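You operate a simulated robot arm through the tools that you are given. There is no shell and no other tool. Be economical: measure what you need, move in short steps, check, and stop when the job is done.

Carry out the task below with a simulated two-armed robot. There is one attempt and no reset: what you move stays moved.

Task
Wrap the carton on the turntable with the turns its label asks.
Fine: film arm in, brake off, turn the hand wheel; then brake on and arm out. Where these are worked on the way, their far stop is far enough and under half their travel is too little: film arm.

It is judged by the outcome, as a careful person would: the job done as asked, and still so three seconds after it is handed in. It fails if anything else is knocked over, pushed out of place, dropped, spilled or broken.

Robot
Two 6-joint arms with two-finger grippers on one trunk, on a base that drives. Base frame: it is fixed to the floor where the robot stands at the start and does not move with it; the origin is under the middle of the robot, x ahead of it, y to its left, z up; the surface under the hand at the start is at about z = 0.7. Units: m, rad, N and s.
The left shoulder is at the start at [0.07, 0.148, 1.402], the right one opposite. With the tool pointing down near the work surface each hand reaches from about 0.26 to 0.56 m from the robot's upright axis, wherever it stands, measured 20 degrees to its own side. Places, roughly: film arm [0.8, 0, 0.8]; lobed hand wheel [0.3, 0.1, 0.5]; table brake lever [0.3, -0.1, 0.6]; turn counter [0.4, 0.1, 0.6]. Payload 2.45 kg a hand.
Tool frame (each hand has its own): the origin (TCP) lies between the finger pads and is the grasp point; the fingertips stand 0.03 m ahead of it; z points along the fingers, y is the line along which they close. The gripper opens to 0.106 m. The gripper's body begins 0.079 m behind the TCP.
Orientation is that of the tool frame in the base frame, as a unit quaternion [x, y, z, w]. With the fingers straight down and closing along the base's y, the tool's x points along the base's -x, its y along +y and its z along -z.

Tools
- The arms move only by the tool nudge_tool. It takes "left_deltas", "right_deltas" or both (then of equal length, played together; a hand with none holds still); each is text: rows parted by semicolons, each of 7 numbers parted by spaces: the finger opening in m, from 0 to 0.106, then the shift along the tool's x, y, z in m, then the turn, a rotation vector about the tool's x, y, z in rad. In form: jaw dx dy dz ax ay az; .... A call has 1 to 20 rows; each row is the pose to reach, as a shift and turn from the pose commanded when the call began, along the tool's axes at that moment. Each row takes 0.2 s and may step no farther than 0.05 m and 0.15 rad from the row before; otherwise, or with a gripper value out of range, the whole call is refused. Where a pose cannot be reached the arm comes as near as it can. A force on the tool above 90 N (or 10 N above the force at the start of the call, whichever is more), or a blocked arm, ends the call early, and 0.2 s more pass. Each finger travels about 0.072 m/s and halts on what it meets, pressing with about 28 N; the grip force reading is that of the motor and also rises with nothing between the fingers. The clock runs only during rows and for 0.2 s after the last one: add rows that repeat a pose to give the fingers time. It gives the time, the measured TCP pose, the force on the tool (base axes), the opening and the grip force at its end, in the units of the frame above (readings bear some noise), with the torque about the TCP (base axes, N m) and any sound that the robot's microphone picked up.
- Cameras (640 x 400 px; columns grow to the right, rows downward): "scene" is now at [0.1159, 0.0031, 1.5961]; the picture's right is [0.05, -1.00, 0.00], its down [-0.88, -0.04, -0.48] and it looks along [0.48, 0.02, -0.88] (base axes); focal length 294 px, centre (320, 200). "left" rides on the left gripper at [0.076, 0.002, -0.106] in its tool frame; the picture's right is [-0.02, 1.00, 0.00], its down [-0.78, -0.02, -0.62] and it looks along [-0.62, -0.01, 0.78] (tool axes); focal length 247 px, centre (320, 200). "right" rides on the right gripper at [0.076, -0.002, -0.106] in its tool frame; the picture's right is [0.02, 1.00, 0.00], its down [-0.78, 0.02, -0.62] and it looks along [-0.62, 0.01, 0.78] (tool axes); focal length 247 px, centre (320, 200). There is no depth. A picture from a camera that has moved, and an enlarged one, comes with that camera's place and axes in the base frame and with its lens.
- capture(camera): a new picture of that camera. No time passes.
- lift_body(by): slides the trunk up (or, below 0, down) by that many m; the arms and the scene camera ride with it, the base frame stays. It gives what a move gives, with no picture.
- drive_base(legs): drives the robot by 1 to 6 legs, each [ahead, left, turn to the left] in m, m and rad, along the robot's own axes; the way and the turn of a leg run together, so that a leg with both is an arc; at most 1.5 m and 3.142 rad a leg. The arms and the cameras ride along, it lands a little off, and it stops where it bumps. It gives what a move gives.
- turn_head(pan, tilt): turns the head with the scene camera to pan (to the left, within 1.501 rad either way) and tilt (down, from -0.506 to 1.204), counted from straight ahead of the robot. It gives what a move gives.
- enlarge(camera, box): a new picture of the part [left, top, right, bottom] of that camera's present view, enlarged. No time passes.
- sign_off(): hands the job in; it is judged then, once.

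Go step by step. Nothing tells you exact positions but the pictures and the camera data: compare them with the known pose of the tool, close in by small moves and look again before you grip or let go. The budget is 120 turns and 92 pictures, counting those below and the enlarged ones. Unless the task says otherwise, let go and move clear before handing in, and close with one line.

The tools are called after ">>>" as a command line: name --argument value ..., lists and objects as JSON in quotes. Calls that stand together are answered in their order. nudge_tool: Moves the arms, as the interface text tells. Its arguments: {"type":"object","properties":{"left_deltas":{"type":"string"},"right_deltas":{"type":"string"}},"required":[]} The other tools are called the same way: lift_body (by) slides the trunk up or down; drive_base (legs) drives the base; turn_head (pan, tilt) turns the head that bears the scene camera; capture (camera) takes a picture; enlarge (camera, box) takes an enlarged picture of a part of a camera's view; sign_off () hands the job in.

At the start:

```text
clock: 0.0
left_eef_pos: [0.4699, 0.2125, 1.0]
left_orientation: [0.0, 1.0, 0.0, 0.0]
left_ft_force: [0.4, -1.1, -0.6]
left_moment: [0.04, -0.04, -0.01]
left_opening: 0.106
left_grasp_force: 0.0
right_eef_pos: [0.4696, -0.2267, 1.0016]
right_orientation: [0.001, 1.0, 0.0, 0.001]
right_ft_force: [0.1, -0.8, 0.8]
right_moment: [0.01, -0.04, 0.03]
right_opening: 0.1061
right_grasp_force: 0.0
trunk travel left (down, up): [-0.875, 0.065]
robot x, y, heading: [-0.0017, -0.0014, 0.002]
head pan, tilt: [0.051, 1.073]
```

scene: 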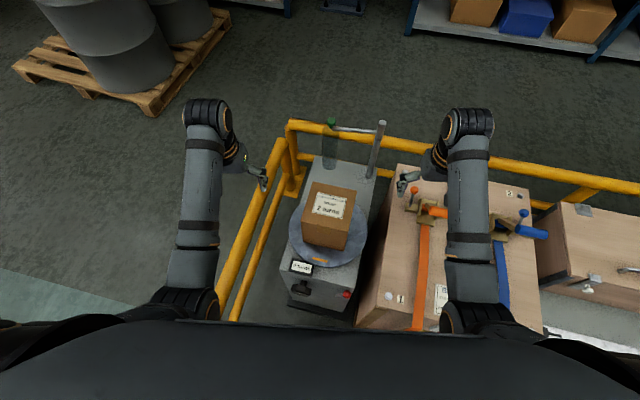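
right: 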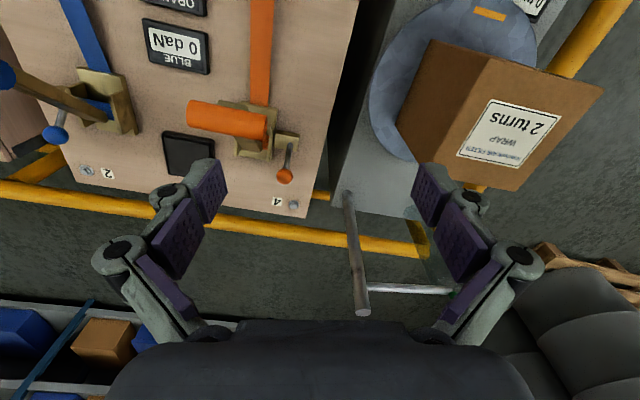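
left: 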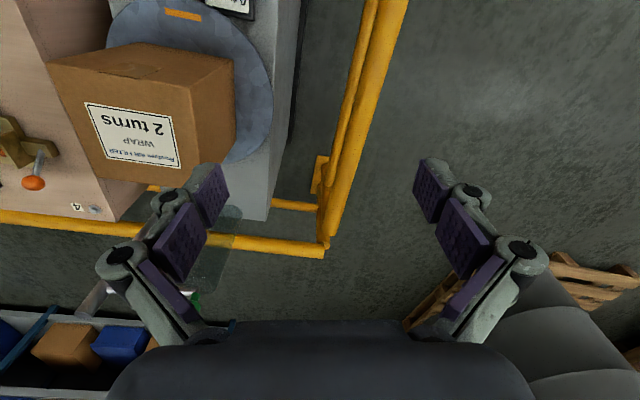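

The carton's label reads "WRAP 2 turns", with a small line above it. I'll enlarge the label, the machine's front and the film arm before moving.

>>> enlarge --camera "scene" --box '[260, 100, 420, 200]'

>>> enlarge --camera "scene" --box '[260, 180, 420, 330]'

>>> enlarge --camera "left" --box '[60, 80, 220, 180]'

```text
4.00 times, centred on (340, 150) of scene
camera zoom: at [0.1159, 0.0031, 1.5961], right [0.05, -1.0, 0.0], down [-0.88, -0.04, -0.48], along [0.48, 0.02, -0.88], focal length 1177 px, centre (240, 400)
```

zoom: 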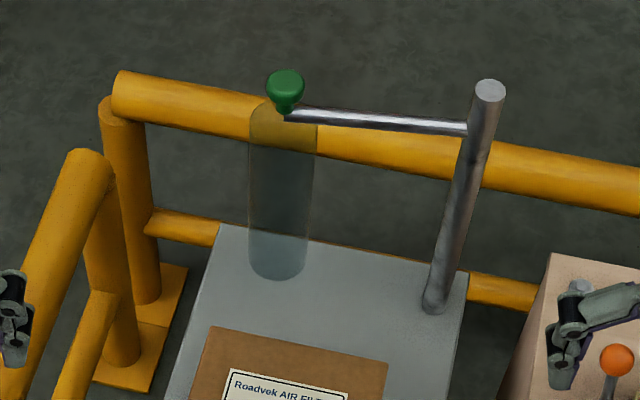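

```text
2.67 times, centred on (340, 255) of scene
camera zoom: at [0.1159, 0.0031, 1.5961], right [0.05, -1.0, 0.0], down [-0.88, -0.04, -0.48], along [0.48, 0.02, -0.88], focal length 785 px, centre (267, 53)
```

zoom: 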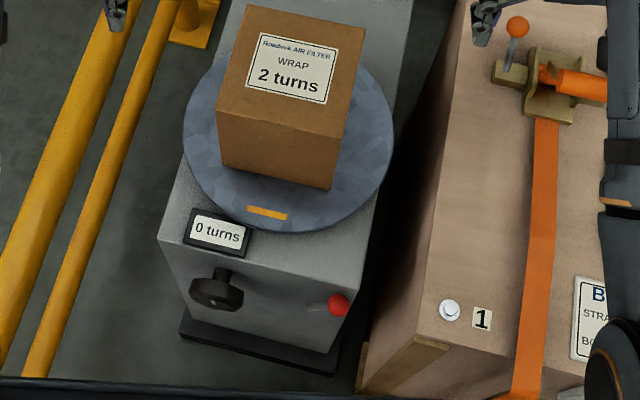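

```text
4.00 times, centred on (140, 130) of left
camera zoom: at [0.3919, 0.2151, 1.1064], right [0.02, 1.0, 0.0], down [0.78, -0.02, 0.62], along [0.62, -0.01, -0.78], focal length 988 px, centre (1040, 480)
```

zoom: 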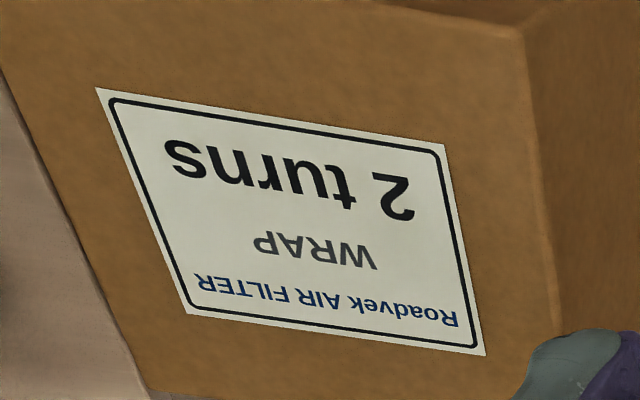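

The label asks for 2 turns; the counter reads 0, the wheel and the red-ball lever sit on the front face, and the film arm is a swinging arm on a post at the far right. I'll look about with the head to get the fence and floor space.

>>> turn_head --pan 0.0 --tilt 0.7

>>> capture --camera "scene"

>>> turn_head --pan 1.4 --tilt 0.9

>>> capture --camera "scene"

```text
clock: 0.8
left_eef_pos: [0.4688, 0.2131, 1.0004]
left_orientation: [0.0, 1.0, 0.001, 0.0]
left_ft_force: [-0.8, -0.4, -0.4]
left_moment: [0.01, -0.02, -0.02]
left_opening: 0.1061
left_grasp_force: 0.1
right_eef_pos: [0.4686, -0.2267, 1.0012]
right_orientation: [0.002, 1.0, 0.0, 0.0]
right_ft_force: [0.3, -0.7, -0.1]
right_moment: [0.03, -0.03, -0.03]
right_opening: 0.106
right_grasp_force: 0.0
trunk travel left (down, up): [-0.875, 0.065]
robot x, y, heading: [-0.0007, 0.0004, -0.005]
head pan, tilt: [0.0, 0.7]
```

```text
85 pictures are left
camera scene: at [0.1359, -0.0001, 1.6243], right [0.0, -1.0, 0.0], down [-0.64, 0.0, -0.76], along [0.76, 0.0, -0.64], focal length 294 px, centre (320, 200)
```

scene: 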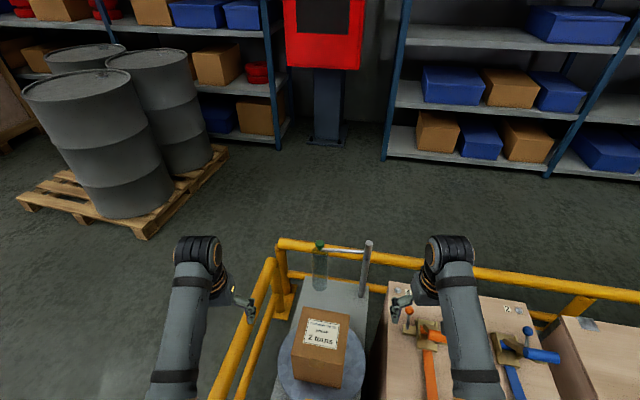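

```text
clock: 2.4
left_eef_pos: [0.4686, 0.2136, 0.9989]
left_orientation: [0.001, 1.0, -0.001, 0.001]
left_ft_force: [0.2, 0.0, -0.2]
left_moment: [0.0, -0.01, -0.05]
left_opening: 0.106
left_grasp_force: 0.0
right_eef_pos: [0.4694, -0.2268, 1.0008]
right_orientation: [0.001, 1.0, 0.0, 0.001]
right_ft_force: [-0.1, 0.7, -0.2]
right_moment: [0.01, 0.0, 0.01]
right_opening: 0.1062
right_grasp_force: 0.0
trunk travel left (down, up): [-0.875, 0.065]
robot x, y, heading: [-0.001, -0.0032, 0.001]
head pan, tilt: [1.4, 0.901]
```

```text
84 pictures are left
camera scene: at [0.064, 0.0743, 1.6083], right [0.99, -0.17, 0.0], down [-0.13, -0.77, -0.62], along [0.11, 0.61, -0.78], focal length 294 px, centre (320, 200)
```

scene: 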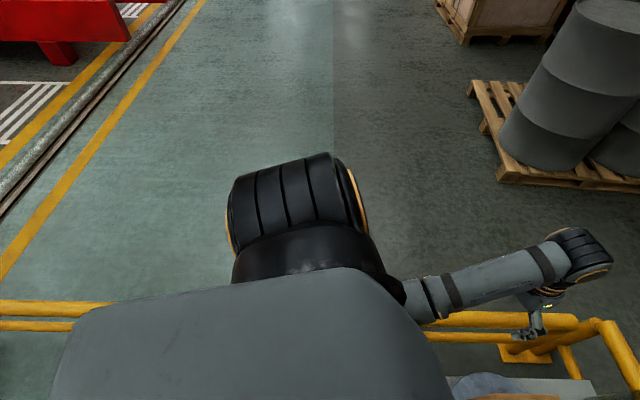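

The fence runs round the pen, so I'll reach the film arm's green knob (about [0.87, 0, 0.8]) from here with the trunk lowered and the right tool tilted forward. First both hands go up, with the right tool tilting.

>>> nudge_tool --left_deltas "0.106 0 0 -0.05 0 0 0; 0.106 0 0 -0.1 0 0 0; 0.106 0 0 -0.15 0 0 0; 0.106 0 0 -0.2 0 0 0; 0.106 0 0 -0.25 0 0 0; 0.106 0 0 -0.3 0 0 0; 0.106 0 0 -0.3 0 0 0" --right_deltas "0.106 0 0 -0.05 0 -0.13 0; 0.106 0 0 -0.1 0 -0.26 0; 0.106 0 0 -0.15 0 -0.39 0; 0.106 0 0 -0.2 0 -0.52 0; 0.106 0 0 -0.25 0 -0.65 0; 0.106 0 0 -0.3 0 -0.785 0; 0.106 0 0 -0.3 0 -0.785 0"

>>> turn_head --pan 0.0 --tilt 1.2

>>> capture --camera "scene"

```text
clock: 4.0
left_eef_pos: [0.5959, 0.1995, 1.0952]
left_orientation: [0.0, 1.0, 0.0, 0.0]
left_ft_force: [-0.4, 0.6, -0.7]
left_moment: [-0.03, 0.01, 0.01]
left_opening: 0.1058
left_grasp_force: 0.1
left hand out of reach, approached as far as the arm can: row 1, 2, 3, 4, 5, 6, 7
right_eef_pos: [0.4688, -0.2403, 1.2938]
right_orientation: [0.001, 0.923, 0.001, 0.384]
right_ft_force: [-0.1, 0.1, -0.2]
right_moment: [0.0, -0.02, 0.01]
right_opening: 0.1058
right_grasp_force: 0.1
right hand out of reach, approached as far as the arm can: row 2, 3, 4, 5, 6, 7
trunk travel left (down, up): [-0.875, 0.065]
robot x, y, heading: [-0.0015, 0.0021, -0.002]
head pan, tilt: [1.4, 0.901]
```

```text
clock: 5.5
left_eef_pos: [0.5961, 0.1991, 1.0955]
left_orientation: [0.0, 1.0, 0.0, 0.001]
left_ft_force: [0.1, 0.6, 0.9]
left_moment: [0.02, -0.04, 0.01]
left_opening: 0.1061
left_grasp_force: 0.1
right_eef_pos: [0.4693, -0.2406, 1.2929]
right_orientation: [0.001, 0.923, 0.001, 0.384]
right_ft_force: [0.4, 0.6, 0.1]
right_moment: [-0.03, -0.03, 0.0]
right_opening: 0.1057
right_grasp_force: 0.1
trunk travel left (down, up): [-0.875, 0.065]
robot x, y, heading: [0.0011, 0.0019, -0.006]
head pan, tilt: [0.0, 1.201]
```

```text
83 pictures are left
camera scene: at [0.107, -0.0001, 1.5884], right [0.0, -1.0, 0.0], down [-0.93, 0.0, -0.36], along [0.36, 0.0, -0.93], focal length 294 px, centre (320, 200)
```

scene: 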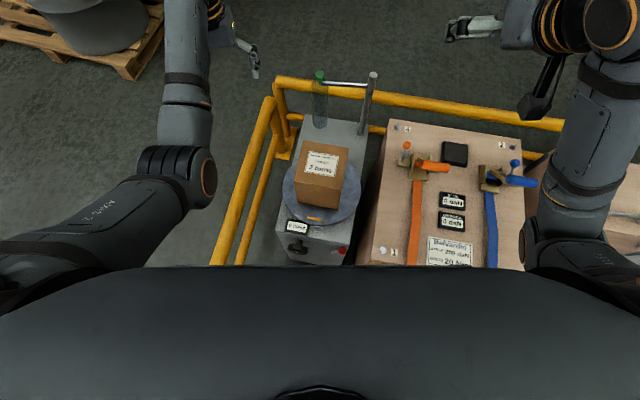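

The right hand is tilted and high; the left ran out of range upright, so I'll tilt it forward too, and then lower the trunk in part.

>>> nudge_tool --left_deltas "0.106 0.02 0 -0.03 0 -0.13 0; 0.106 0.04 0 -0.06 0 -0.26 0; 0.106 0.06 0 -0.09 0 -0.39 0; 0.106 0.08 0 -0.12 0 -0.52 0; 0.106 0.1 0 -0.15 0 -0.65 0; 0.106 0.12 0 -0.18 0 -0.785 0; 0.106 0.12 0 -0.18 0 -0.785 0"

>>> lift_body --by -0.25

>>> turn_head --pan 0.0 --tilt 0.8

>>> capture --camera "scene"

```text
clock: 7.3
left_eef_pos: [0.4789, 0.2284, 1.2855]
left_orientation: [0.004, 0.916, 0.06, 0.396]
left_ft_force: [-1.0, -0.3, 0.3]
left_moment: [-0.01, -0.03, 0.01]
left_opening: 0.1058
left_grasp_force: 0.0
left hand out of reach, approached as far as the arm can: row 1, 2, 3, 4, 5
right_eef_pos: [0.4685, -0.2412, 1.292]
right_orientation: [0.001, 0.923, 0.001, 0.384]
right_ft_force: [0.1, -0.2, -0.2]
right_moment: [-0.01, -0.01, -0.03]
right_opening: 0.1061
right_grasp_force: 0.1
trunk travel left (down, up): [-0.875, 0.065]
robot x, y, heading: [-0.0015, -0.0007, -0.003]
head pan, tilt: [0.0, 1.201]
stopped in row 7 (left hand): the arm was blocked; the commanded pose is now the measured one
```

```text
clock: 9.9
left_eef_pos: [0.4786, 0.2277, 1.0375]
left_orientation: [0.004, 0.916, 0.059, 0.396]
left_ft_force: [-0.7, -0.4, -0.2]
left_moment: [0.0, 0.03, 0.0]
left_opening: 0.1061
left_grasp_force: 0.0
right_eef_pos: [0.4689, -0.2409, 1.0432]
right_orientation: [0.001, 0.923, 0.001, 0.384]
right_ft_force: [-0.1, -0.6, 0.3]
right_moment: [0.0, 0.01, 0.03]
right_opening: 0.1059
right_grasp_force: 0.1
trunk travel left (down, up): [-0.625, 0.315]
robot x, y, heading: [0.0009, 0.0007, -0.001]
head pan, tilt: [0.0, 1.201]
```

```text
clock: 10.8
left_eef_pos: [0.4783, 0.2284, 1.0366]
left_orientation: [0.003, 0.916, 0.06, 0.397]
left_ft_force: [-0.4, -0.3, -0.1]
left_moment: [-0.01, 0.01, 0.0]
left_opening: 0.106
left_grasp_force: 0.1
right_eef_pos: [0.4694, -0.2411, 1.0419]
right_orientation: [0.001, 0.924, 0.001, 0.383]
right_ft_force: [0.3, -0.5, -0.1]
right_moment: [0.02, -0.01, -0.01]
right_opening: 0.1058
right_grasp_force: 0.0
trunk travel left (down, up): [-0.625, 0.315]
robot x, y, heading: [0.002, 0.0002, 0.004]
head pan, tilt: [0.0, 0.799]
```

```text
82 pictures are left
camera scene: at [0.1316, -0.0001, 1.3661], right [0.0, -1.0, 0.0], down [-0.72, 0.0, -0.7], along [0.7, 0.0, -0.72], focal length 294 px, centre (320, 200)
```

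scene: 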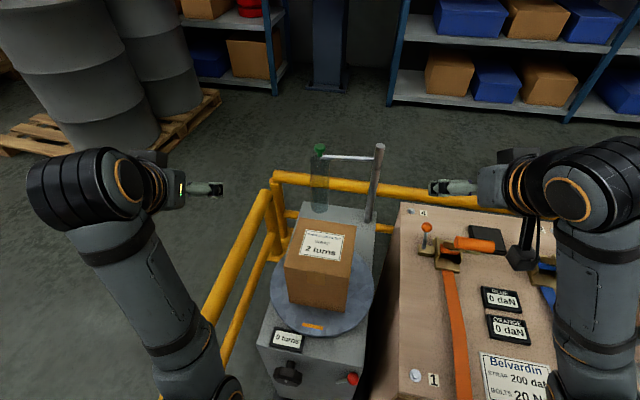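

Triangulating from three views, the knob is near [0.77, 0.00, 0.90], the post near [0.77, -0.16], and the carton's top at about z 0.86 with its centre near [0.50, 0]. I'll bring the right hand to a standoff about 0.08 short of the knob along the tool axis.

>>> nudge_tool --right_deltas "0.08 -0.014 0.03 0.029 0 0 0; 0.08 -0.028 0.06 0.058 0 0 0; 0.08 -0.042 0.09 0.087 0 0 0; 0.08 -0.056 0.12 0.116 0 0 0; 0.08 -0.07 0.15 0.145 0 0 0; 0.08 -0.084 0.18 0.174 0 0 0; 0.08 -0.098 0.21 0.203 0 0 0; 0.08 -0.112 0.241 0.2326 0 0 0; 0.08 -0.112 0.241 0.2326 0 0 0"

>>> capture --camera "scene"

>>> capture --camera "right"

```text
clock: 11.6
left_eef_pos: [0.4814, 0.2274, 1.0375]
left_orientation: [0.004, 0.916, 0.061, 0.395]
left_ft_force: [0.6, -0.8, 0.5]
left_moment: [-0.03, 0.02, 0.02]
left_opening: 0.106
left_grasp_force: 0.1
right_eef_pos: [0.5573, -0.2255, 1.0051]
right_orientation: [0.003, 0.921, -0.089, 0.379]
right_ft_force: [-0.4, -0.6, 0.2]
right_moment: [0.04, -0.01, 0.03]
right_opening: 0.08
right_grasp_force: 0.1
right hand out of reach, approached as far as the arm can: row 3
trunk travel left (down, up): [-0.625, 0.315]
robot x, y, heading: [-0.0007, -0.0018, 0.003]
head pan, tilt: [0.0, 0.799]
stopped in row 3 (right hand): the arm was blocked; the commanded pose is now the measured one
```

```text
81 pictures are left
camera scene: at [0.1331, -0.0023, 1.366], right [0.0, -1.0, 0.0], down [-0.72, 0.0, -0.7], along [0.7, 0.0, -0.72], focal length 294 px, centre (320, 200)
```

scene: 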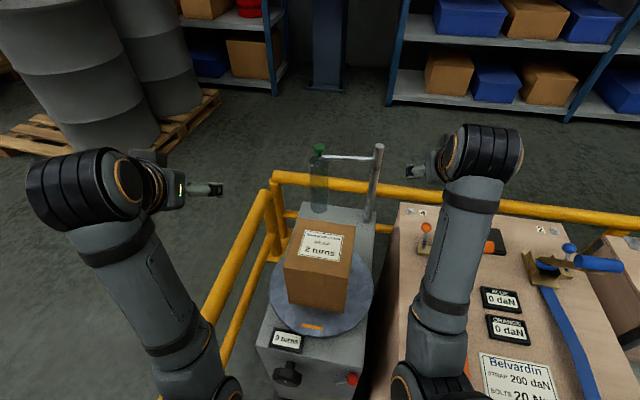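

```text
80 pictures are left
camera right: at [0.427, -0.2134, 1.0275], right [0.06, 0.98, -0.18], down [0.13, 0.17, 0.98], along [0.99, -0.08, -0.12], focal length 247 px, centre (320, 200)
```

right: 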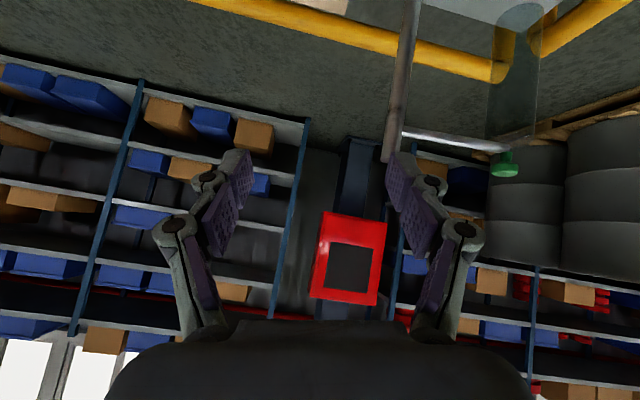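

The hand stopped early with a blocked report, a little twisted though touching nothing that I can see. I'll probe with a small sideways move.

>>> nudge_tool --right_deltas "0.08 0 0.02 0 0 0 0; 0.08 0 0.04 0 0 0 0; 0.08 0 0.06 0 0 0 0"

```text
clock: 12.1
left_eef_pos: [0.4786, 0.2288, 1.0358]
left_orientation: [0.004, 0.916, 0.06, 0.397]
left_ft_force: [-0.4, 0.5, 1.0]
left_moment: [0.01, 0.0, -0.04]
left_opening: 0.106
left_grasp_force: 0.0
right_eef_pos: [0.563, -0.2549, 1.0116]
right_orientation: [0.004, 0.907, -0.176, 0.381]
right_ft_force: [-0.3, -0.3, 0.6]
right_moment: [0.01, 0.02, -0.04]
right_opening: 0.0799
right_grasp_force: 0.1
right hand out of reach, approached as far as the arm can: row 2
trunk travel left (down, up): [-0.625, 0.315]
robot x, y, heading: [-0.0028, 0.0037, 0.0]
head pan, tilt: [0.0, 0.799]
stopped in row 2 (right hand): the arm was blocked; the commanded pose is now the measured one
```

The wrist yaws the wrong way, so some joint limit is near. I'll look at the right arm itself to understand its posture.

>>> turn_head --pan -0.6 --tilt 0.7

>>> capture --camera "scene"

```text
clock: 13.1
left_eef_pos: [0.478, 0.2276, 1.0375]
left_orientation: [0.004, 0.916, 0.06, 0.397]
left_ft_force: [-0.2, 0.2, 0.0]
left_moment: [0.0, 0.01, -0.04]
left_opening: 0.1059
left_grasp_force: 0.1
right_eef_pos: [0.5627, -0.2537, 1.0123]
right_orientation: [0.004, 0.908, -0.175, 0.381]
right_ft_force: [0.2, -0.4, 0.3]
right_moment: [-0.01, 0.01, 0.01]
right_opening: 0.0801
right_grasp_force: 0.2
trunk travel left (down, up): [-0.625, 0.315]
robot x, y, heading: [-0.0014, -0.0005, 0.0]
head pan, tilt: [-0.6, 0.7]
```

```text
79 pictures are left
camera scene: at [0.1212, -0.0479, 1.3744], right [-0.56, -0.83, 0.0], down [-0.53, 0.36, -0.76], along [0.63, -0.43, -0.64], focal length 294 px, centre (320, 200)
```

scene: 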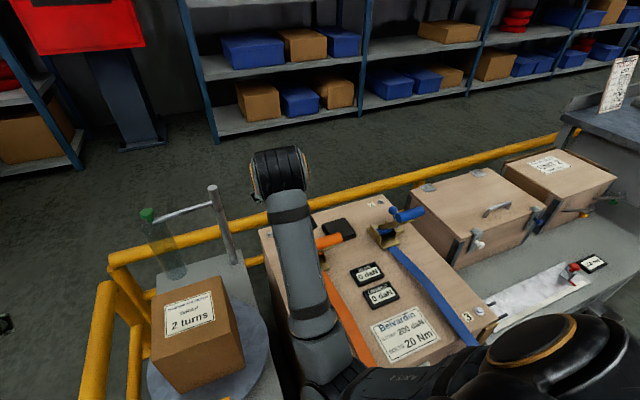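

This is a UR-like arm that works best with targets some 20° to its own side. I'll turn the base left about 0.35 rad so the knob lies on the right arm's side, then try again.

>>> drive_base --legs '[[0, 0, 0.35]]'

>>> turn_head --pan -0.35 --tilt 0.8

>>> capture --camera "scene"

```text
clock: 14.6
left_eef_pos: [0.376, 0.3761, 1.0355]
left_orientation: [-0.152, 0.904, 0.126, 0.379]
left_ft_force: [0.5, 0.7, 0.1]
left_moment: [-0.03, -0.01, 0.01]
left_opening: 0.1059
left_grasp_force: 0.1
right_eef_pos: [0.6157, -0.0504, 1.0089]
right_orientation: [-0.15, 0.896, -0.11, 0.404]
right_ft_force: [0.3, 0.5, -0.2]
right_moment: [-0.03, 0.02, -0.03]
right_opening: 0.0798
right_grasp_force: 0.1
trunk travel left (down, up): [-0.625, 0.315]
robot x, y, heading: [0.0044, -0.002, 0.339]
head pan, tilt: [-0.6, 0.7]
```

```text
clock: 15.4
left_eef_pos: [0.3733, 0.3746, 1.0383]
left_orientation: [-0.151, 0.903, 0.126, 0.381]
left_ft_force: [0.6, -0.3, 0.6]
left_moment: [0.0, -0.03, -0.02]
left_opening: 0.1059
left_grasp_force: 0.0
right_eef_pos: [0.6141, -0.0533, 1.011]
right_orientation: [-0.149, 0.895, -0.109, 0.406]
right_ft_force: [0.5, -0.1, -0.1]
right_moment: [0.03, 0.01, 0.03]
right_opening: 0.0799
right_grasp_force: 0.1
trunk travel left (down, up): [-0.625, 0.315]
robot x, y, heading: [-0.003, 0.0016, 0.338]
head pan, tilt: [-0.351, 0.799]
```

```text
78 pictures are left
camera scene: at [0.127, 0.0146, 1.3663], right [-0.01, -1.0, 0.0], down [-0.72, 0.01, -0.7], along [0.7, -0.01, -0.72], focal length 294 px, centre (320, 200)
```

scene: 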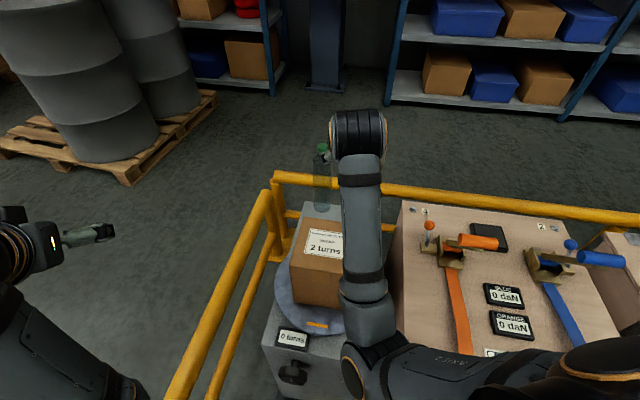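

The right hand is now at [0.614, -0.053, 1.01], pointing forward and down at the knob. I'll go to the standoff.

>>> nudge_tool --right_deltas "0.08 -0.01 0.015 0.029 0 0 0; 0.08 -0.02 0.03 0.058 0 0 0; 0.08 -0.03 0.045 0.087 0 0 0; 0.08 -0.04 0.0595 0.116 0 0 0; 0.08 -0.04 0.0595 0.116 0 0 0"

>>> capture --camera "right"

>>> capture --camera "scene"

```text
clock: 16.6
left_eef_pos: [0.3739, 0.374, 1.0368]
left_orientation: [-0.152, 0.903, 0.127, 0.38]
left_ft_force: [-0.4, -1.1, 0.4]
left_moment: [-0.02, 0.03, -0.02]
left_opening: 0.1064
left_grasp_force: 0.0
right_eef_pos: [0.7162, 0.0094, 0.9457]
right_orientation: [-0.151, 0.895, -0.108, 0.405]
right_ft_force: [0.2, -0.1, 0.3]
right_moment: [0.03, 0.02, 0.03]
right_opening: 0.08
right_grasp_force: 0.0
trunk travel left (down, up): [-0.625, 0.315]
robot x, y, heading: [-0.0018, -0.0011, 0.342]
head pan, tilt: [-0.351, 0.799]
```

```text
77 pictures are left
camera right: at [0.5863, -0.0125, 0.961], right [-0.19, 0.92, -0.33], down [0.02, 0.34, 0.94], along [0.98, 0.18, -0.08], focal length 247 px, centre (320, 200)
```

right: 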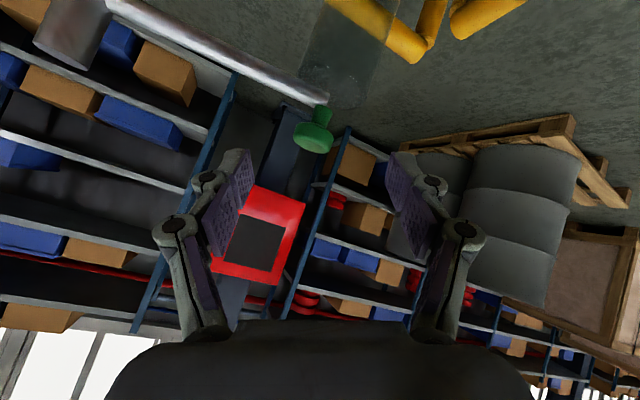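

```text
76 pictures are left
camera scene: at [0.127, 0.0151, 1.3662], right [-0.01, -1.0, 0.0], down [-0.72, 0.01, -0.7], along [0.7, -0.01, -0.72], focal length 294 px, centre (320, 200)
```

scene: 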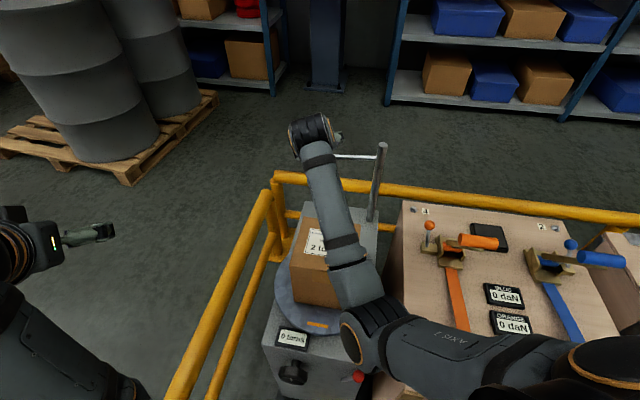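

The wrist view agrees: knob at about [0.77, 0.00, 0.90]. I'll advance 0.06 along the fingers and look before closing.

>>> nudge_tool --right_deltas "0.075 -0.001 -0.001 0.02 0 0 0; 0.075 -0.002 -0.003 0.04 0 0 0; 0.075 -0.0025 -0.004 0.06 0 0 0; 0.075 -0.0025 -0.004 0.06 0 0 0"

>>> capture --camera "right"

```text
clock: 17.6
left_eef_pos: [0.3731, 0.3729, 1.0386]
left_orientation: [-0.151, 0.903, 0.126, 0.381]
left_ft_force: [-0.7, 0.4, 0.1]
left_moment: [0.01, 0.01, -0.02]
left_opening: 0.1058
left_grasp_force: 0.0
right_eef_pos: [0.7633, 0.0018, 0.9085]
right_orientation: [-0.15, 0.896, -0.108, 0.405]
right_ft_force: [0.6, -0.5, -0.4]
right_moment: [0.02, -0.01, -0.02]
right_opening: 0.0747
right_grasp_force: 0.1
trunk travel left (down, up): [-0.625, 0.315]
robot x, y, heading: [0.0003, -0.0003, 0.338]
head pan, tilt: [-0.351, 0.799]
```

```text
75 pictures are left
camera right: at [0.6345, -0.0199, 0.9254], right [-0.19, 0.92, -0.33], down [0.02, 0.34, 0.94], along [0.98, 0.18, -0.08], focal length 247 px, centre (320, 200)
```

right: 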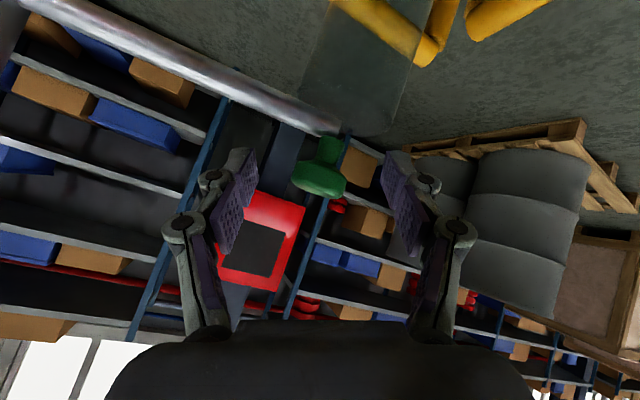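

The knob is between the fingers and well centred. I'll go on 8 mm and close.

>>> nudge_tool --right_deltas "0.075 0 0 0.008 0 0 0; 0.015 0 0 0.008 0 0 0; 0.015 0 0 0.008 0 0 0; 0.015 0 0 0.008 0 0 0"

>>> capture --camera "right"

```text
clock: 18.6
left_eef_pos: [0.3734, 0.374, 1.0374]
left_orientation: [-0.152, 0.903, 0.127, 0.381]
left_ft_force: [-1.3, 0.3, -0.2]
left_moment: [0.02, -0.03, 0.01]
left_opening: 0.1059
left_grasp_force: 0.0
right_eef_pos: [0.7702, 0.0009, 0.9038]
right_orientation: [-0.15, 0.895, -0.108, 0.405]
right_ft_force: [-0.6, -2.2, -0.7]
right_moment: [-0.03, -0.36, 0.04]
right_opening: 0.0271
right_grasp_force: 44.9
trunk travel left (down, up): [-0.625, 0.315]
robot x, y, heading: [-0.0016, 0.0018, 0.337]
head pan, tilt: [-0.351, 0.799]
```

```text
74 pictures are left
camera right: at [0.6408, -0.0208, 0.9202], right [-0.19, 0.92, -0.33], down [0.02, 0.34, 0.94], along [0.98, 0.18, -0.08], focal length 247 px, centre (320, 200)
```

right: 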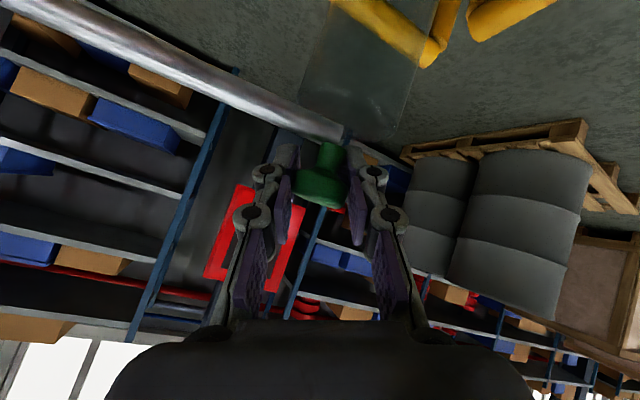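

The knob is held (opening 0.027). Now I'll pull it on an arc about the post (about [0.775, -0.155]) toward the carton, 30° first.

>>> nudge_tool --right_deltas "0.015 0.009 0.0014 -0.01 0 0 0; 0.015 0.0177 0.0026 -0.0202 0 0 0; 0.015 0.027 0.0017 -0.03 0 0 0; 0.015 0.0365 0.0008 -0.0395 0 0 0; 0.015 0.046 -0.002 -0.0485 0 0 0; 0.015 0.0559 -0.0056 -0.0573 0 0 0; 0.015 0.0559 -0.0056 -0.0573 0 0 0"

>>> capture --camera "right"

>>> capture --camera "scene"

```text
clock: 20.2
left_eef_pos: [0.3746, 0.3751, 1.0375]
left_orientation: [-0.151, 0.904, 0.126, 0.38]
left_ft_force: [0.9, 0.6, 0.2]
left_moment: [0.0, 0.0, -0.04]
left_opening: 0.1058
left_grasp_force: 0.0
right_eef_pos: [0.6929, -0.0196, 0.9038]
right_orientation: [-0.151, 0.896, -0.11, 0.404]
right_ft_force: [-0.7, -0.3, 0.8]
right_moment: [-0.01, -0.03, -0.05]
right_opening: 0.0146
right_grasp_force: 0.1
trunk travel left (down, up): [-0.625, 0.315]
robot x, y, heading: [-0.002, 0.0005, 0.337]
head pan, tilt: [-0.351, 0.799]
```

```text
73 pictures are left
camera right: at [0.5635, -0.0412, 0.9195], right [-0.19, 0.92, -0.33], down [0.02, 0.34, 0.94], along [0.98, 0.17, -0.08], focal length 247 px, centre (320, 200)
```

right: 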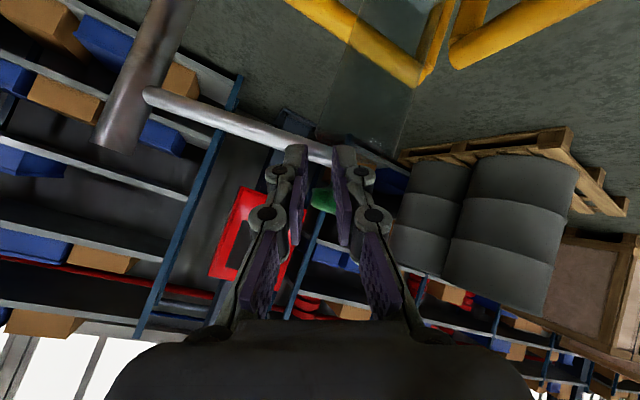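

```text
72 pictures are left
camera scene: at [0.1285, 0.0169, 1.366], right [-0.01, -1.0, 0.0], down [-0.72, 0.01, -0.7], along [0.7, -0.01, -0.72], focal length 294 px, centre (320, 200)
```

scene: 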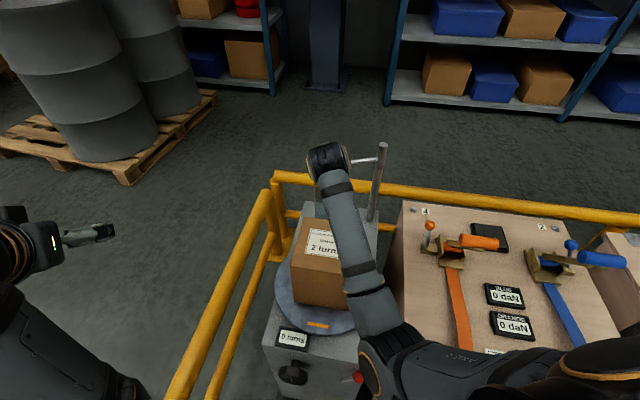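

The grip slipped off the knob. I'll look at where the arm stands now before choosing another hold.

>>> enlarge --camera "scene" --box '[300, 110, 420, 185]'

>>> enlarge --camera "right" --box '[60, 40, 440, 278]'

```text
5.33 times, centred on (360, 148) of scene
camera zoom: at [0.1285, 0.0169, 1.366], right [-0.01, -1.0, 0.0], down [-0.72, 0.01, -0.7], along [0.7, -0.01, -0.72], focal length 1570 px, centre (107, 480)
```

zoom: 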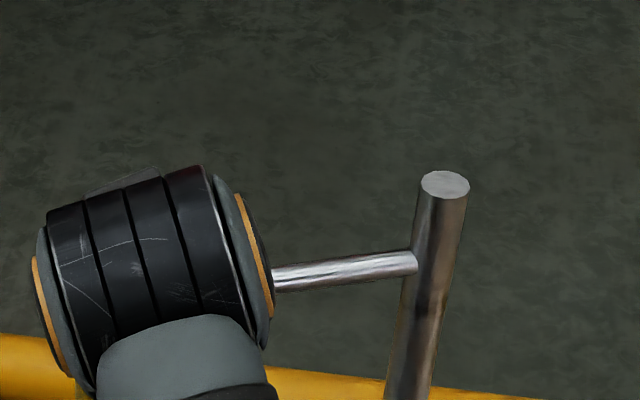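

```text
1.68 times, centred on (250, 159) of right
camera zoom: at [0.5635, -0.0412, 0.9195], right [-0.19, 0.92, -0.33], down [0.02, 0.34, 0.94], along [0.98, 0.17, -0.08], focal length 415 px, centre (438, 269)
```

zoom: 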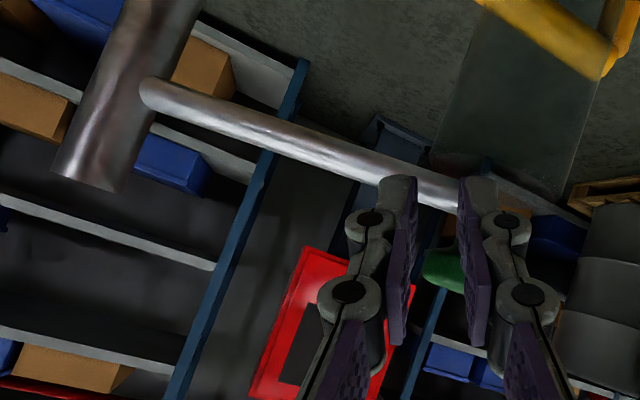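

The arm did swing about 15° the right way before slipping out. I'll open, and look to regrip deeper.

>>> nudge_tool --right_deltas "0.07 -0.003 0 -0.01 0 0 0; 0.07 -0.003 0.01 -0.01 0 0 0; 0.07 -0.003 0.015 -0.01 0 0 0"

>>> capture --camera "right"

```text
clock: 21.0
left_eef_pos: [0.3745, 0.3749, 1.0372]
left_orientation: [-0.151, 0.904, 0.126, 0.38]
left_ft_force: [-0.5, 0.0, 0.2]
left_moment: [-0.01, 0.01, 0.02]
left_opening: 0.1062
left_grasp_force: 0.1
right_eef_pos: [0.6844, -0.0043, 0.9073]
right_orientation: [-0.149, 0.895, -0.109, 0.405]
right_ft_force: [-0.4, -0.2, -0.5]
right_moment: [0.01, 0.0, 0.01]
right_opening: 0.0702
right_grasp_force: 0.1
trunk travel left (down, up): [-0.625, 0.315]
robot x, y, heading: [-0.0024, 0.0017, 0.341]
head pan, tilt: [-0.351, 0.799]
```

```text
69 pictures are left
camera right: at [0.5547, -0.026, 0.9238], right [-0.19, 0.92, -0.33], down [0.02, 0.34, 0.94], along [0.98, 0.18, -0.08], focal length 247 px, centre (320, 200)
```

right: 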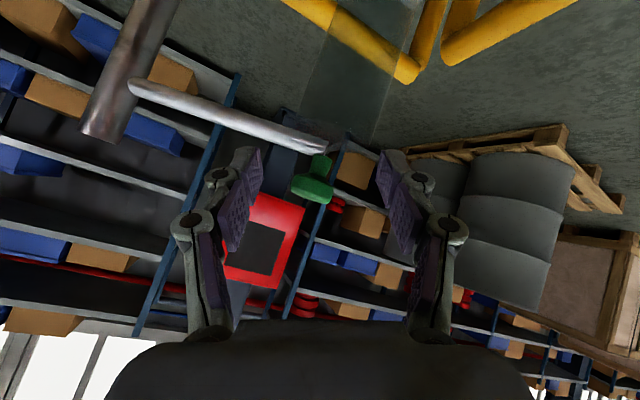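

The knob is now near [0.726, -0.003, 0.902]. I'll regrip with the TCP a centimetre past its centre and slightly higher, then pull further along the arc.

>>> nudge_tool --right_deltas "0.07 -0.013 -0.003 0.005 0 0 0; 0.07 -0.0267 -0.0053 0.01 0 0 0; 0.07 -0.0267 -0.0053 0.03 0 0 0; 0.07 -0.0267 -0.0053 0.0466 0 0 0; 0.0 -0.0267 -0.0053 0.0466 0 0 0; 0.0 -0.0267 -0.0053 0.0466 0 0 0; 0.0 -0.0267 -0.0053 0.0466 0 0 0"

>>> capture --camera "right"

```text
clock: 22.6
left_eef_pos: [0.3747, 0.3741, 1.0366]
left_orientation: [-0.151, 0.904, 0.126, 0.38]
left_ft_force: [0.1, 0.1, 0.2]
left_moment: [-0.02, 0.02, 0.01]
left_opening: 0.1061
left_grasp_force: 0.0
right_eef_pos: [0.7375, -0.002, 0.8962]
right_orientation: [-0.15, 0.895, -0.108, 0.405]
right_ft_force: [0.6, 0.8, 0.3]
right_moment: [0.09, -0.06, -0.15]
right_opening: 0.0271
right_grasp_force: 45.1
trunk travel left (down, up): [-0.625, 0.315]
robot x, y, heading: [-0.0068, -0.0007, 0.342]
head pan, tilt: [-0.351, 0.799]
```

```text
68 pictures are left
camera right: at [0.6079, -0.0237, 0.9138], right [-0.19, 0.92, -0.33], down [0.02, 0.34, 0.94], along [0.98, 0.18, -0.08], focal length 247 px, centre (320, 200)
```

right: 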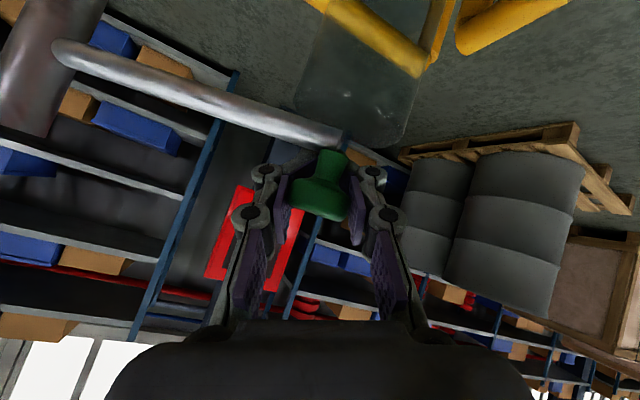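

A good deep hold. Pulling on along the arc to about 47°.

>>> nudge_tool --right_deltas "0 0.0049 -0.001 -0.0048 0 0 0; 0 0.0098 -0.002 -0.0095 0 0 0; 0 0.0148 -0.0035 -0.014 0 0 0; 0 0.0197 -0.0051 -0.0186 0 0 0; 0 0.0247 -0.0072 -0.0229 0 0 0; 0 0.0296 -0.0093 -0.0272 0 0 0; 0 0.0345 -0.0119 -0.0312 0 0 0; 0 0.0394 -0.0145 -0.0353 0 0 0; 0 0.0443 -0.0176 -0.039 0 0 0; 0 0.0492 -0.0208 -0.0427 0 0 0; 0 0.054 -0.0245 -0.046 0 0 0; 0 0.0588 -0.0281 -0.0494 0 0 0"

>>> capture --camera "right"

>>> capture --camera "scene"

```text
clock: 23.3
left_eef_pos: [0.3842, 0.376, 1.0303]
left_orientation: [-0.152, 0.906, 0.128, 0.375]
left_ft_force: [-0.5, -0.6, 0.2]
left_moment: [0.02, 0.01, 0.03]
left_opening: 0.106
left_grasp_force: 0.0
right_eef_pos: [0.7345, -0.0022, 0.8976]
right_orientation: [-0.151, 0.89, -0.102, 0.417]
right_ft_force: [49.3, 23.7, -13.6]
right_moment: [0.41, -1.02, -0.17]
right_opening: 0.0277
right_grasp_force: 44.8
trunk travel left (down, up): [-0.625, 0.315]
robot x, y, heading: [-0.0018, -0.0026, 0.341]
head pan, tilt: [-0.351, 0.799]
stopped in row 3 (right hand): the force on the tool passed its limit at 96 N (the readings are from after the stop); the commanded pose is now the measured one
```

```text
67 pictures are left
camera right: at [0.6056, -0.0254, 0.9119], right [-0.2, 0.93, -0.32], down [-0.01, 0.33, 0.94], along [0.98, 0.19, -0.06], focal length 247 px, centre (320, 200)
```

right: 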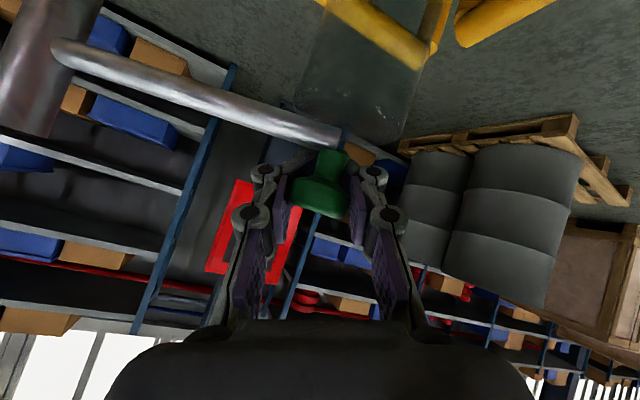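

```text
66 pictures are left
camera scene: at [0.1411, 0.0181, 1.3641], right [-0.01, -1.0, 0.0], down [-0.72, 0.01, -0.69], along [0.69, -0.01, -0.72], focal length 294 px, centre (320, 200)
```

scene: 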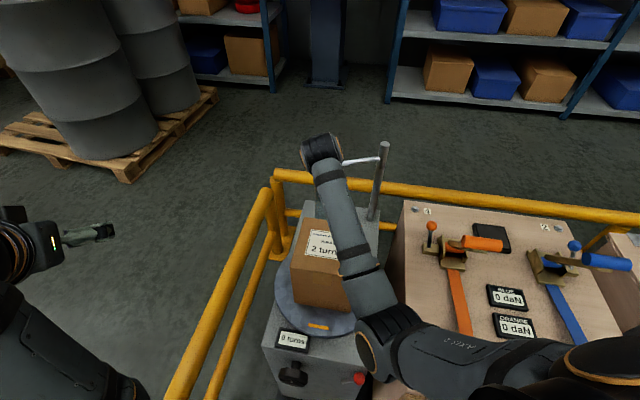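

The arm met a firm stop (96 N along the arc), at the same angle where it slipped before – perhaps its far stop. I'll let go, retreat and look at it clearly.

>>> nudge_tool --right_deltas "0.075 0 0 0 0 0 0; 0.075 0 0 0 0 0 0; 0.075 0 0 0 0 0 0; 0.075 0 0 -0.04 0 0 0; 0.075 -0.02 -0.03 -0.08 0 0 0; 0.075 -0.04 -0.06 -0.11 0 0 0; 0.075 -0.05 -0.1 -0.13 0 0 0; 0.075 -0.05 -0.14 -0.14 0 0 0"

>>> capture --camera "scene"

>>> capture --camera "right"

```text
refused: row 5 steps farther than a row can; nothing moved
```

```text
65 pictures are left
camera scene: at [0.1411, 0.0181, 1.3641], right [-0.01, -1.0, 0.0], down [-0.72, 0.01, -0.69], along [0.69, -0.01, -0.72], focal length 294 px, centre (320, 200)
```

scene: 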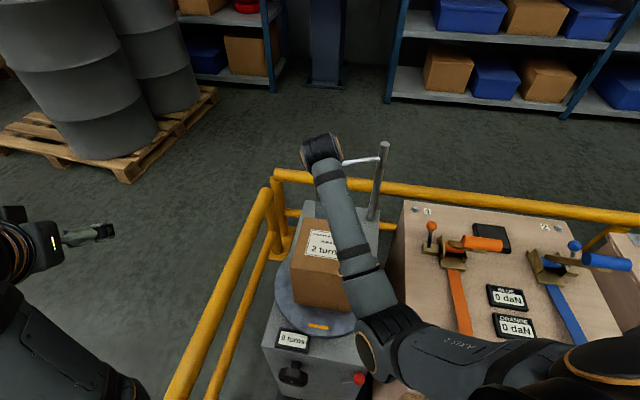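

```text
64 pictures are left
camera right: at [0.6056, -0.0254, 0.9119], right [-0.2, 0.93, -0.32], down [-0.01, 0.33, 0.94], along [0.98, 0.19, -0.06], focal length 247 px, centre (320, 200)
```

right: 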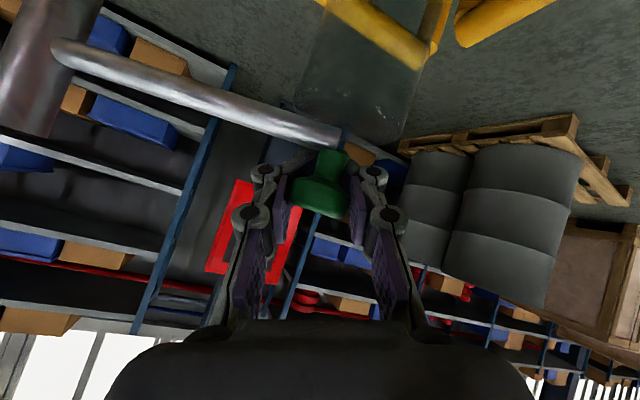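

That call was refused for step size; I'll repeat it with shorter steps.

>>> nudge_tool --right_deltas "0.075 0 0 0 0 0 0; 0.075 0 0 0 0 0 0; 0.075 0 0 0 0 0 0; 0.075 0 0 -0.04 0 0 0; 0.075 -0.01 -0.01 -0.08 0 0 0; 0.075 -0.03 -0.03 -0.11 0 0 0; 0.075 -0.04 -0.06 -0.13 0 0 0; 0.075 -0.05 -0.1 -0.14 0 0 0; 0.075 -0.05 -0.14 -0.14 0 0 0"

```text
clock: 25.3
left_eef_pos: [0.3746, 0.3728, 1.0373]
left_orientation: [-0.152, 0.903, 0.128, 0.38]
left_ft_force: [0.1, 0.0, 0.6]
left_moment: [0.01, 0.01, -0.03]
left_opening: 0.1061
left_grasp_force: 0.0
right_eef_pos: [0.6718, -0.1139, 1.0721]
right_orientation: [-0.149, 0.89, -0.104, 0.419]
right_ft_force: [-0.2, -0.2, -0.2]
right_moment: [0.02, 0.04, 0.04]
right_opening: 0.0753
right_grasp_force: 0.0
trunk travel left (down, up): [-0.625, 0.315]
robot x, y, heading: [0.0011, 0.0021, 0.337]
head pan, tilt: [-0.351, 0.799]
```

>>> enlarge --camera "scene" --box '[260, 110, 420, 210]'

>>> capture --camera "left"

```text
4.00 times, centred on (340, 160) of scene
camera zoom: at [0.128, 0.0128, 1.3661], right [-0.01, -1.0, 0.0], down [-0.72, 0.01, -0.7], along [0.7, -0.01, -0.72], focal length 1177 px, centre (240, 360)
```

zoom: 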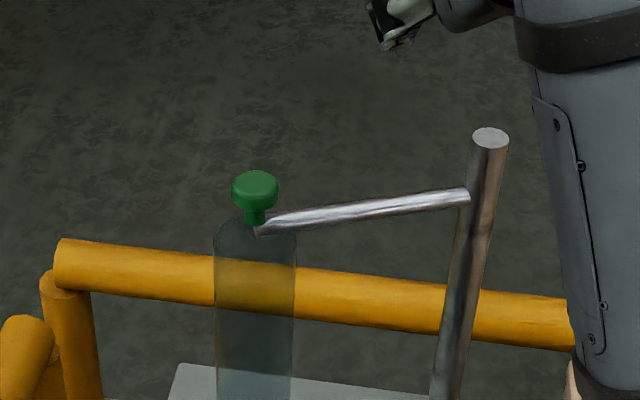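

```text
62 pictures are left
camera left: at [0.253, 0.3237, 1.0545], right [-0.36, 0.93, 0.13], down [0.12, -0.09, 0.99], along [0.93, 0.37, -0.08], focal length 247 px, centre (320, 200)
```

left: 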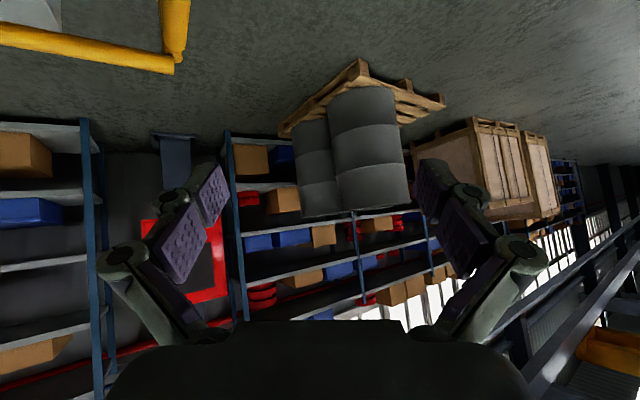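

Released, the arm stays swung in: clearly turned toward the carton and against a rigid stop, so I take it as fully in. Next I back off to work on the front face: turn back to heading 0, reverse 0.35, and look at the wheel and brake.

>>> drive_base --legs '[[0, 0, -0.337], [-0.35, 0, 0]]'

>>> turn_head --pan 0.0 --tilt 0.85

>>> capture --camera "scene"

```text
clock: 26.6
left_eef_pos: [0.4451, 0.3212, 1.0357]
left_orientation: [-0.066, 0.914, 0.09, 0.39]
left_ft_force: [0.2, 0.3, 0.4]
left_moment: [-0.03, 0.0, 0.01]
left_opening: 0.1059
left_grasp_force: 0.0
right_eef_pos: [0.646, -0.2117, 1.0723]
right_orientation: [-0.067, 0.899, -0.144, 0.407]
right_ft_force: [0.4, -0.1, 0.7]
right_moment: [-0.06, 0.04, -0.03]
right_opening: 0.0749
right_grasp_force: 0.1
trunk travel left (down, up): [-0.625, 0.315]
robot x, y, heading: [0.0072, 0.0203, 0.153]
head pan, tilt: [-0.351, 0.799]
stopped in leg 1: the robot was blocked; the commanded pose is now the measured one
```

```text
clock: 27.4
left_eef_pos: [0.4429, 0.3185, 1.0369]
left_orientation: [-0.067, 0.914, 0.092, 0.39]
left_ft_force: [-0.3, -0.8, -0.9]
left_moment: [0.01, 0.0, -0.03]
left_opening: 0.1059
left_grasp_force: 0.0
right_eef_pos: [0.6452, -0.2141, 1.0727]
right_orientation: [-0.065, 0.899, -0.144, 0.408]
right_ft_force: [0.4, 0.2, 0.0]
right_moment: [0.01, 0.01, 0.0]
right_opening: 0.075
right_grasp_force: 0.0
trunk travel left (down, up): [-0.625, 0.315]
robot x, y, heading: [0.0046, 0.0217, 0.149]
head pan, tilt: [0.0, 0.85]
```

```text
61 pictures are left
camera scene: at [0.1326, 0.0388, 1.3622], right [0.15, -0.99, 0.0], down [-0.74, -0.11, -0.66], along [0.65, 0.1, -0.75], focal length 294 px, centre (320, 200)
```

scene: 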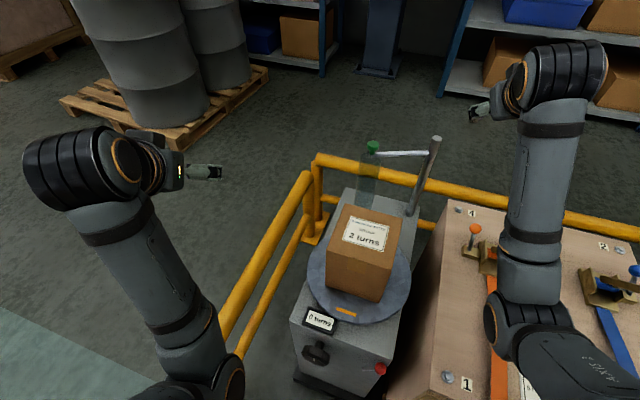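

Turning right was blocked, most likely the right elbow at the big crate. I'll back straight off before turning more.

>>> drive_base --legs '[[-0.25, 0, 0]]'

>>> capture --camera "scene"

```text
clock: 29.3
left_eef_pos: [0.1956, 0.2811, 1.0373]
left_orientation: [-0.067, 0.913, 0.091, 0.391]
left_ft_force: [-0.2, -0.6, 0.9]
left_moment: [-0.02, -0.07, 0.0]
left_opening: 0.1061
left_grasp_force: 0.1
right_eef_pos: [0.3972, -0.2521, 1.0728]
right_orientation: [-0.067, 0.899, -0.143, 0.408]
right_ft_force: [0.3, 1.1, 0.6]
right_moment: [-0.01, 0.0, 0.03]
right_opening: 0.0751
right_grasp_force: 0.0
trunk travel left (down, up): [-0.625, 0.315]
robot x, y, heading: [-0.2404, -0.0225, 0.153]
head pan, tilt: [0.0, 0.85]
```

```text
60 pictures are left
camera scene: at [-0.1157, 0.0011, 1.3621], right [0.15, -0.99, 0.0], down [-0.74, -0.11, -0.66], along [0.65, 0.1, -0.75], focal length 294 px, centre (320, 200)
```

scene: 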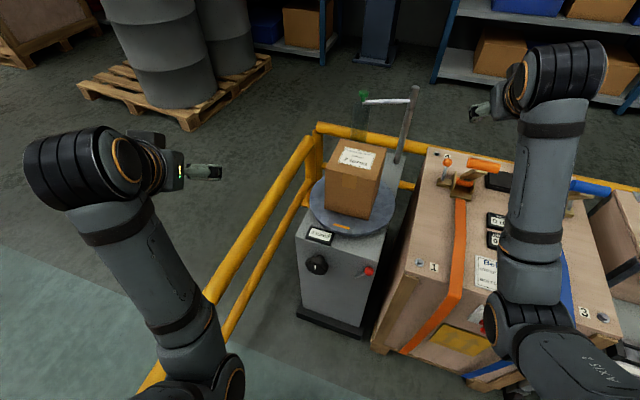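

Clear now, and nothing looks disturbed. I'll straighten the heading and zoom on the front panel.

>>> drive_base --legs '[[-0.1, 0, 0], [0, 0, -0.153]]'

>>> capture --camera "scene"

>>> enlarge --camera "scene" --box '[270, 180, 430, 280]'

```text
clock: 31.1
left_eef_pos: [0.1378, 0.1936, 1.0374]
left_orientation: [0.004, 0.916, 0.061, 0.396]
left_ft_force: [0.0, 0.4, -0.6]
left_moment: [0.01, -0.01, 0.03]
left_opening: 0.1058
left_grasp_force: 0.1
right_eef_pos: [0.253, -0.3639, 1.0729]
right_orientation: [0.005, 0.902, -0.176, 0.395]
right_ft_force: [1.2, -0.2, 0.9]
right_moment: [0.01, 0.0, 0.01]
right_opening: 0.0749
right_grasp_force: 0.1
trunk travel left (down, up): [-0.625, 0.315]
robot x, y, heading: [-0.3434, -0.0313, -0.004]
head pan, tilt: [0.0, 0.85]
```

```text
59 pictures are left
camera scene: at [-0.2134, -0.0343, 1.3622], right [0.0, -1.0, 0.0], down [-0.75, 0.0, -0.66], along [0.66, 0.0, -0.75], focal length 294 px, centre (320, 200)
```

scene: 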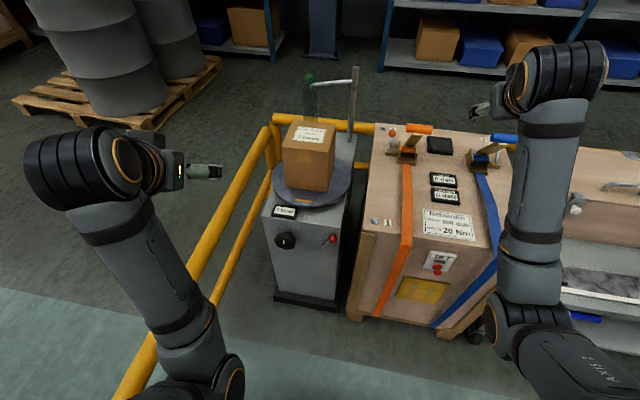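

```text
4.00 times, centred on (350, 230) of scene
camera zoom: at [-0.2134, -0.0343, 1.3622], right [0.0, -1.0, 0.0], down [-0.75, 0.0, -0.66], along [0.66, 0.0, -0.75], focal length 1177 px, centre (200, 80)
```

zoom: 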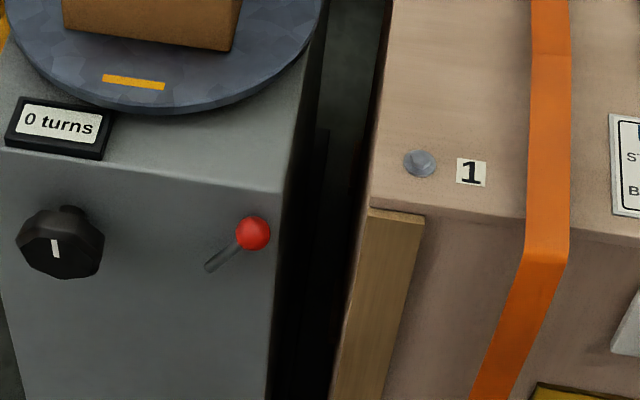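

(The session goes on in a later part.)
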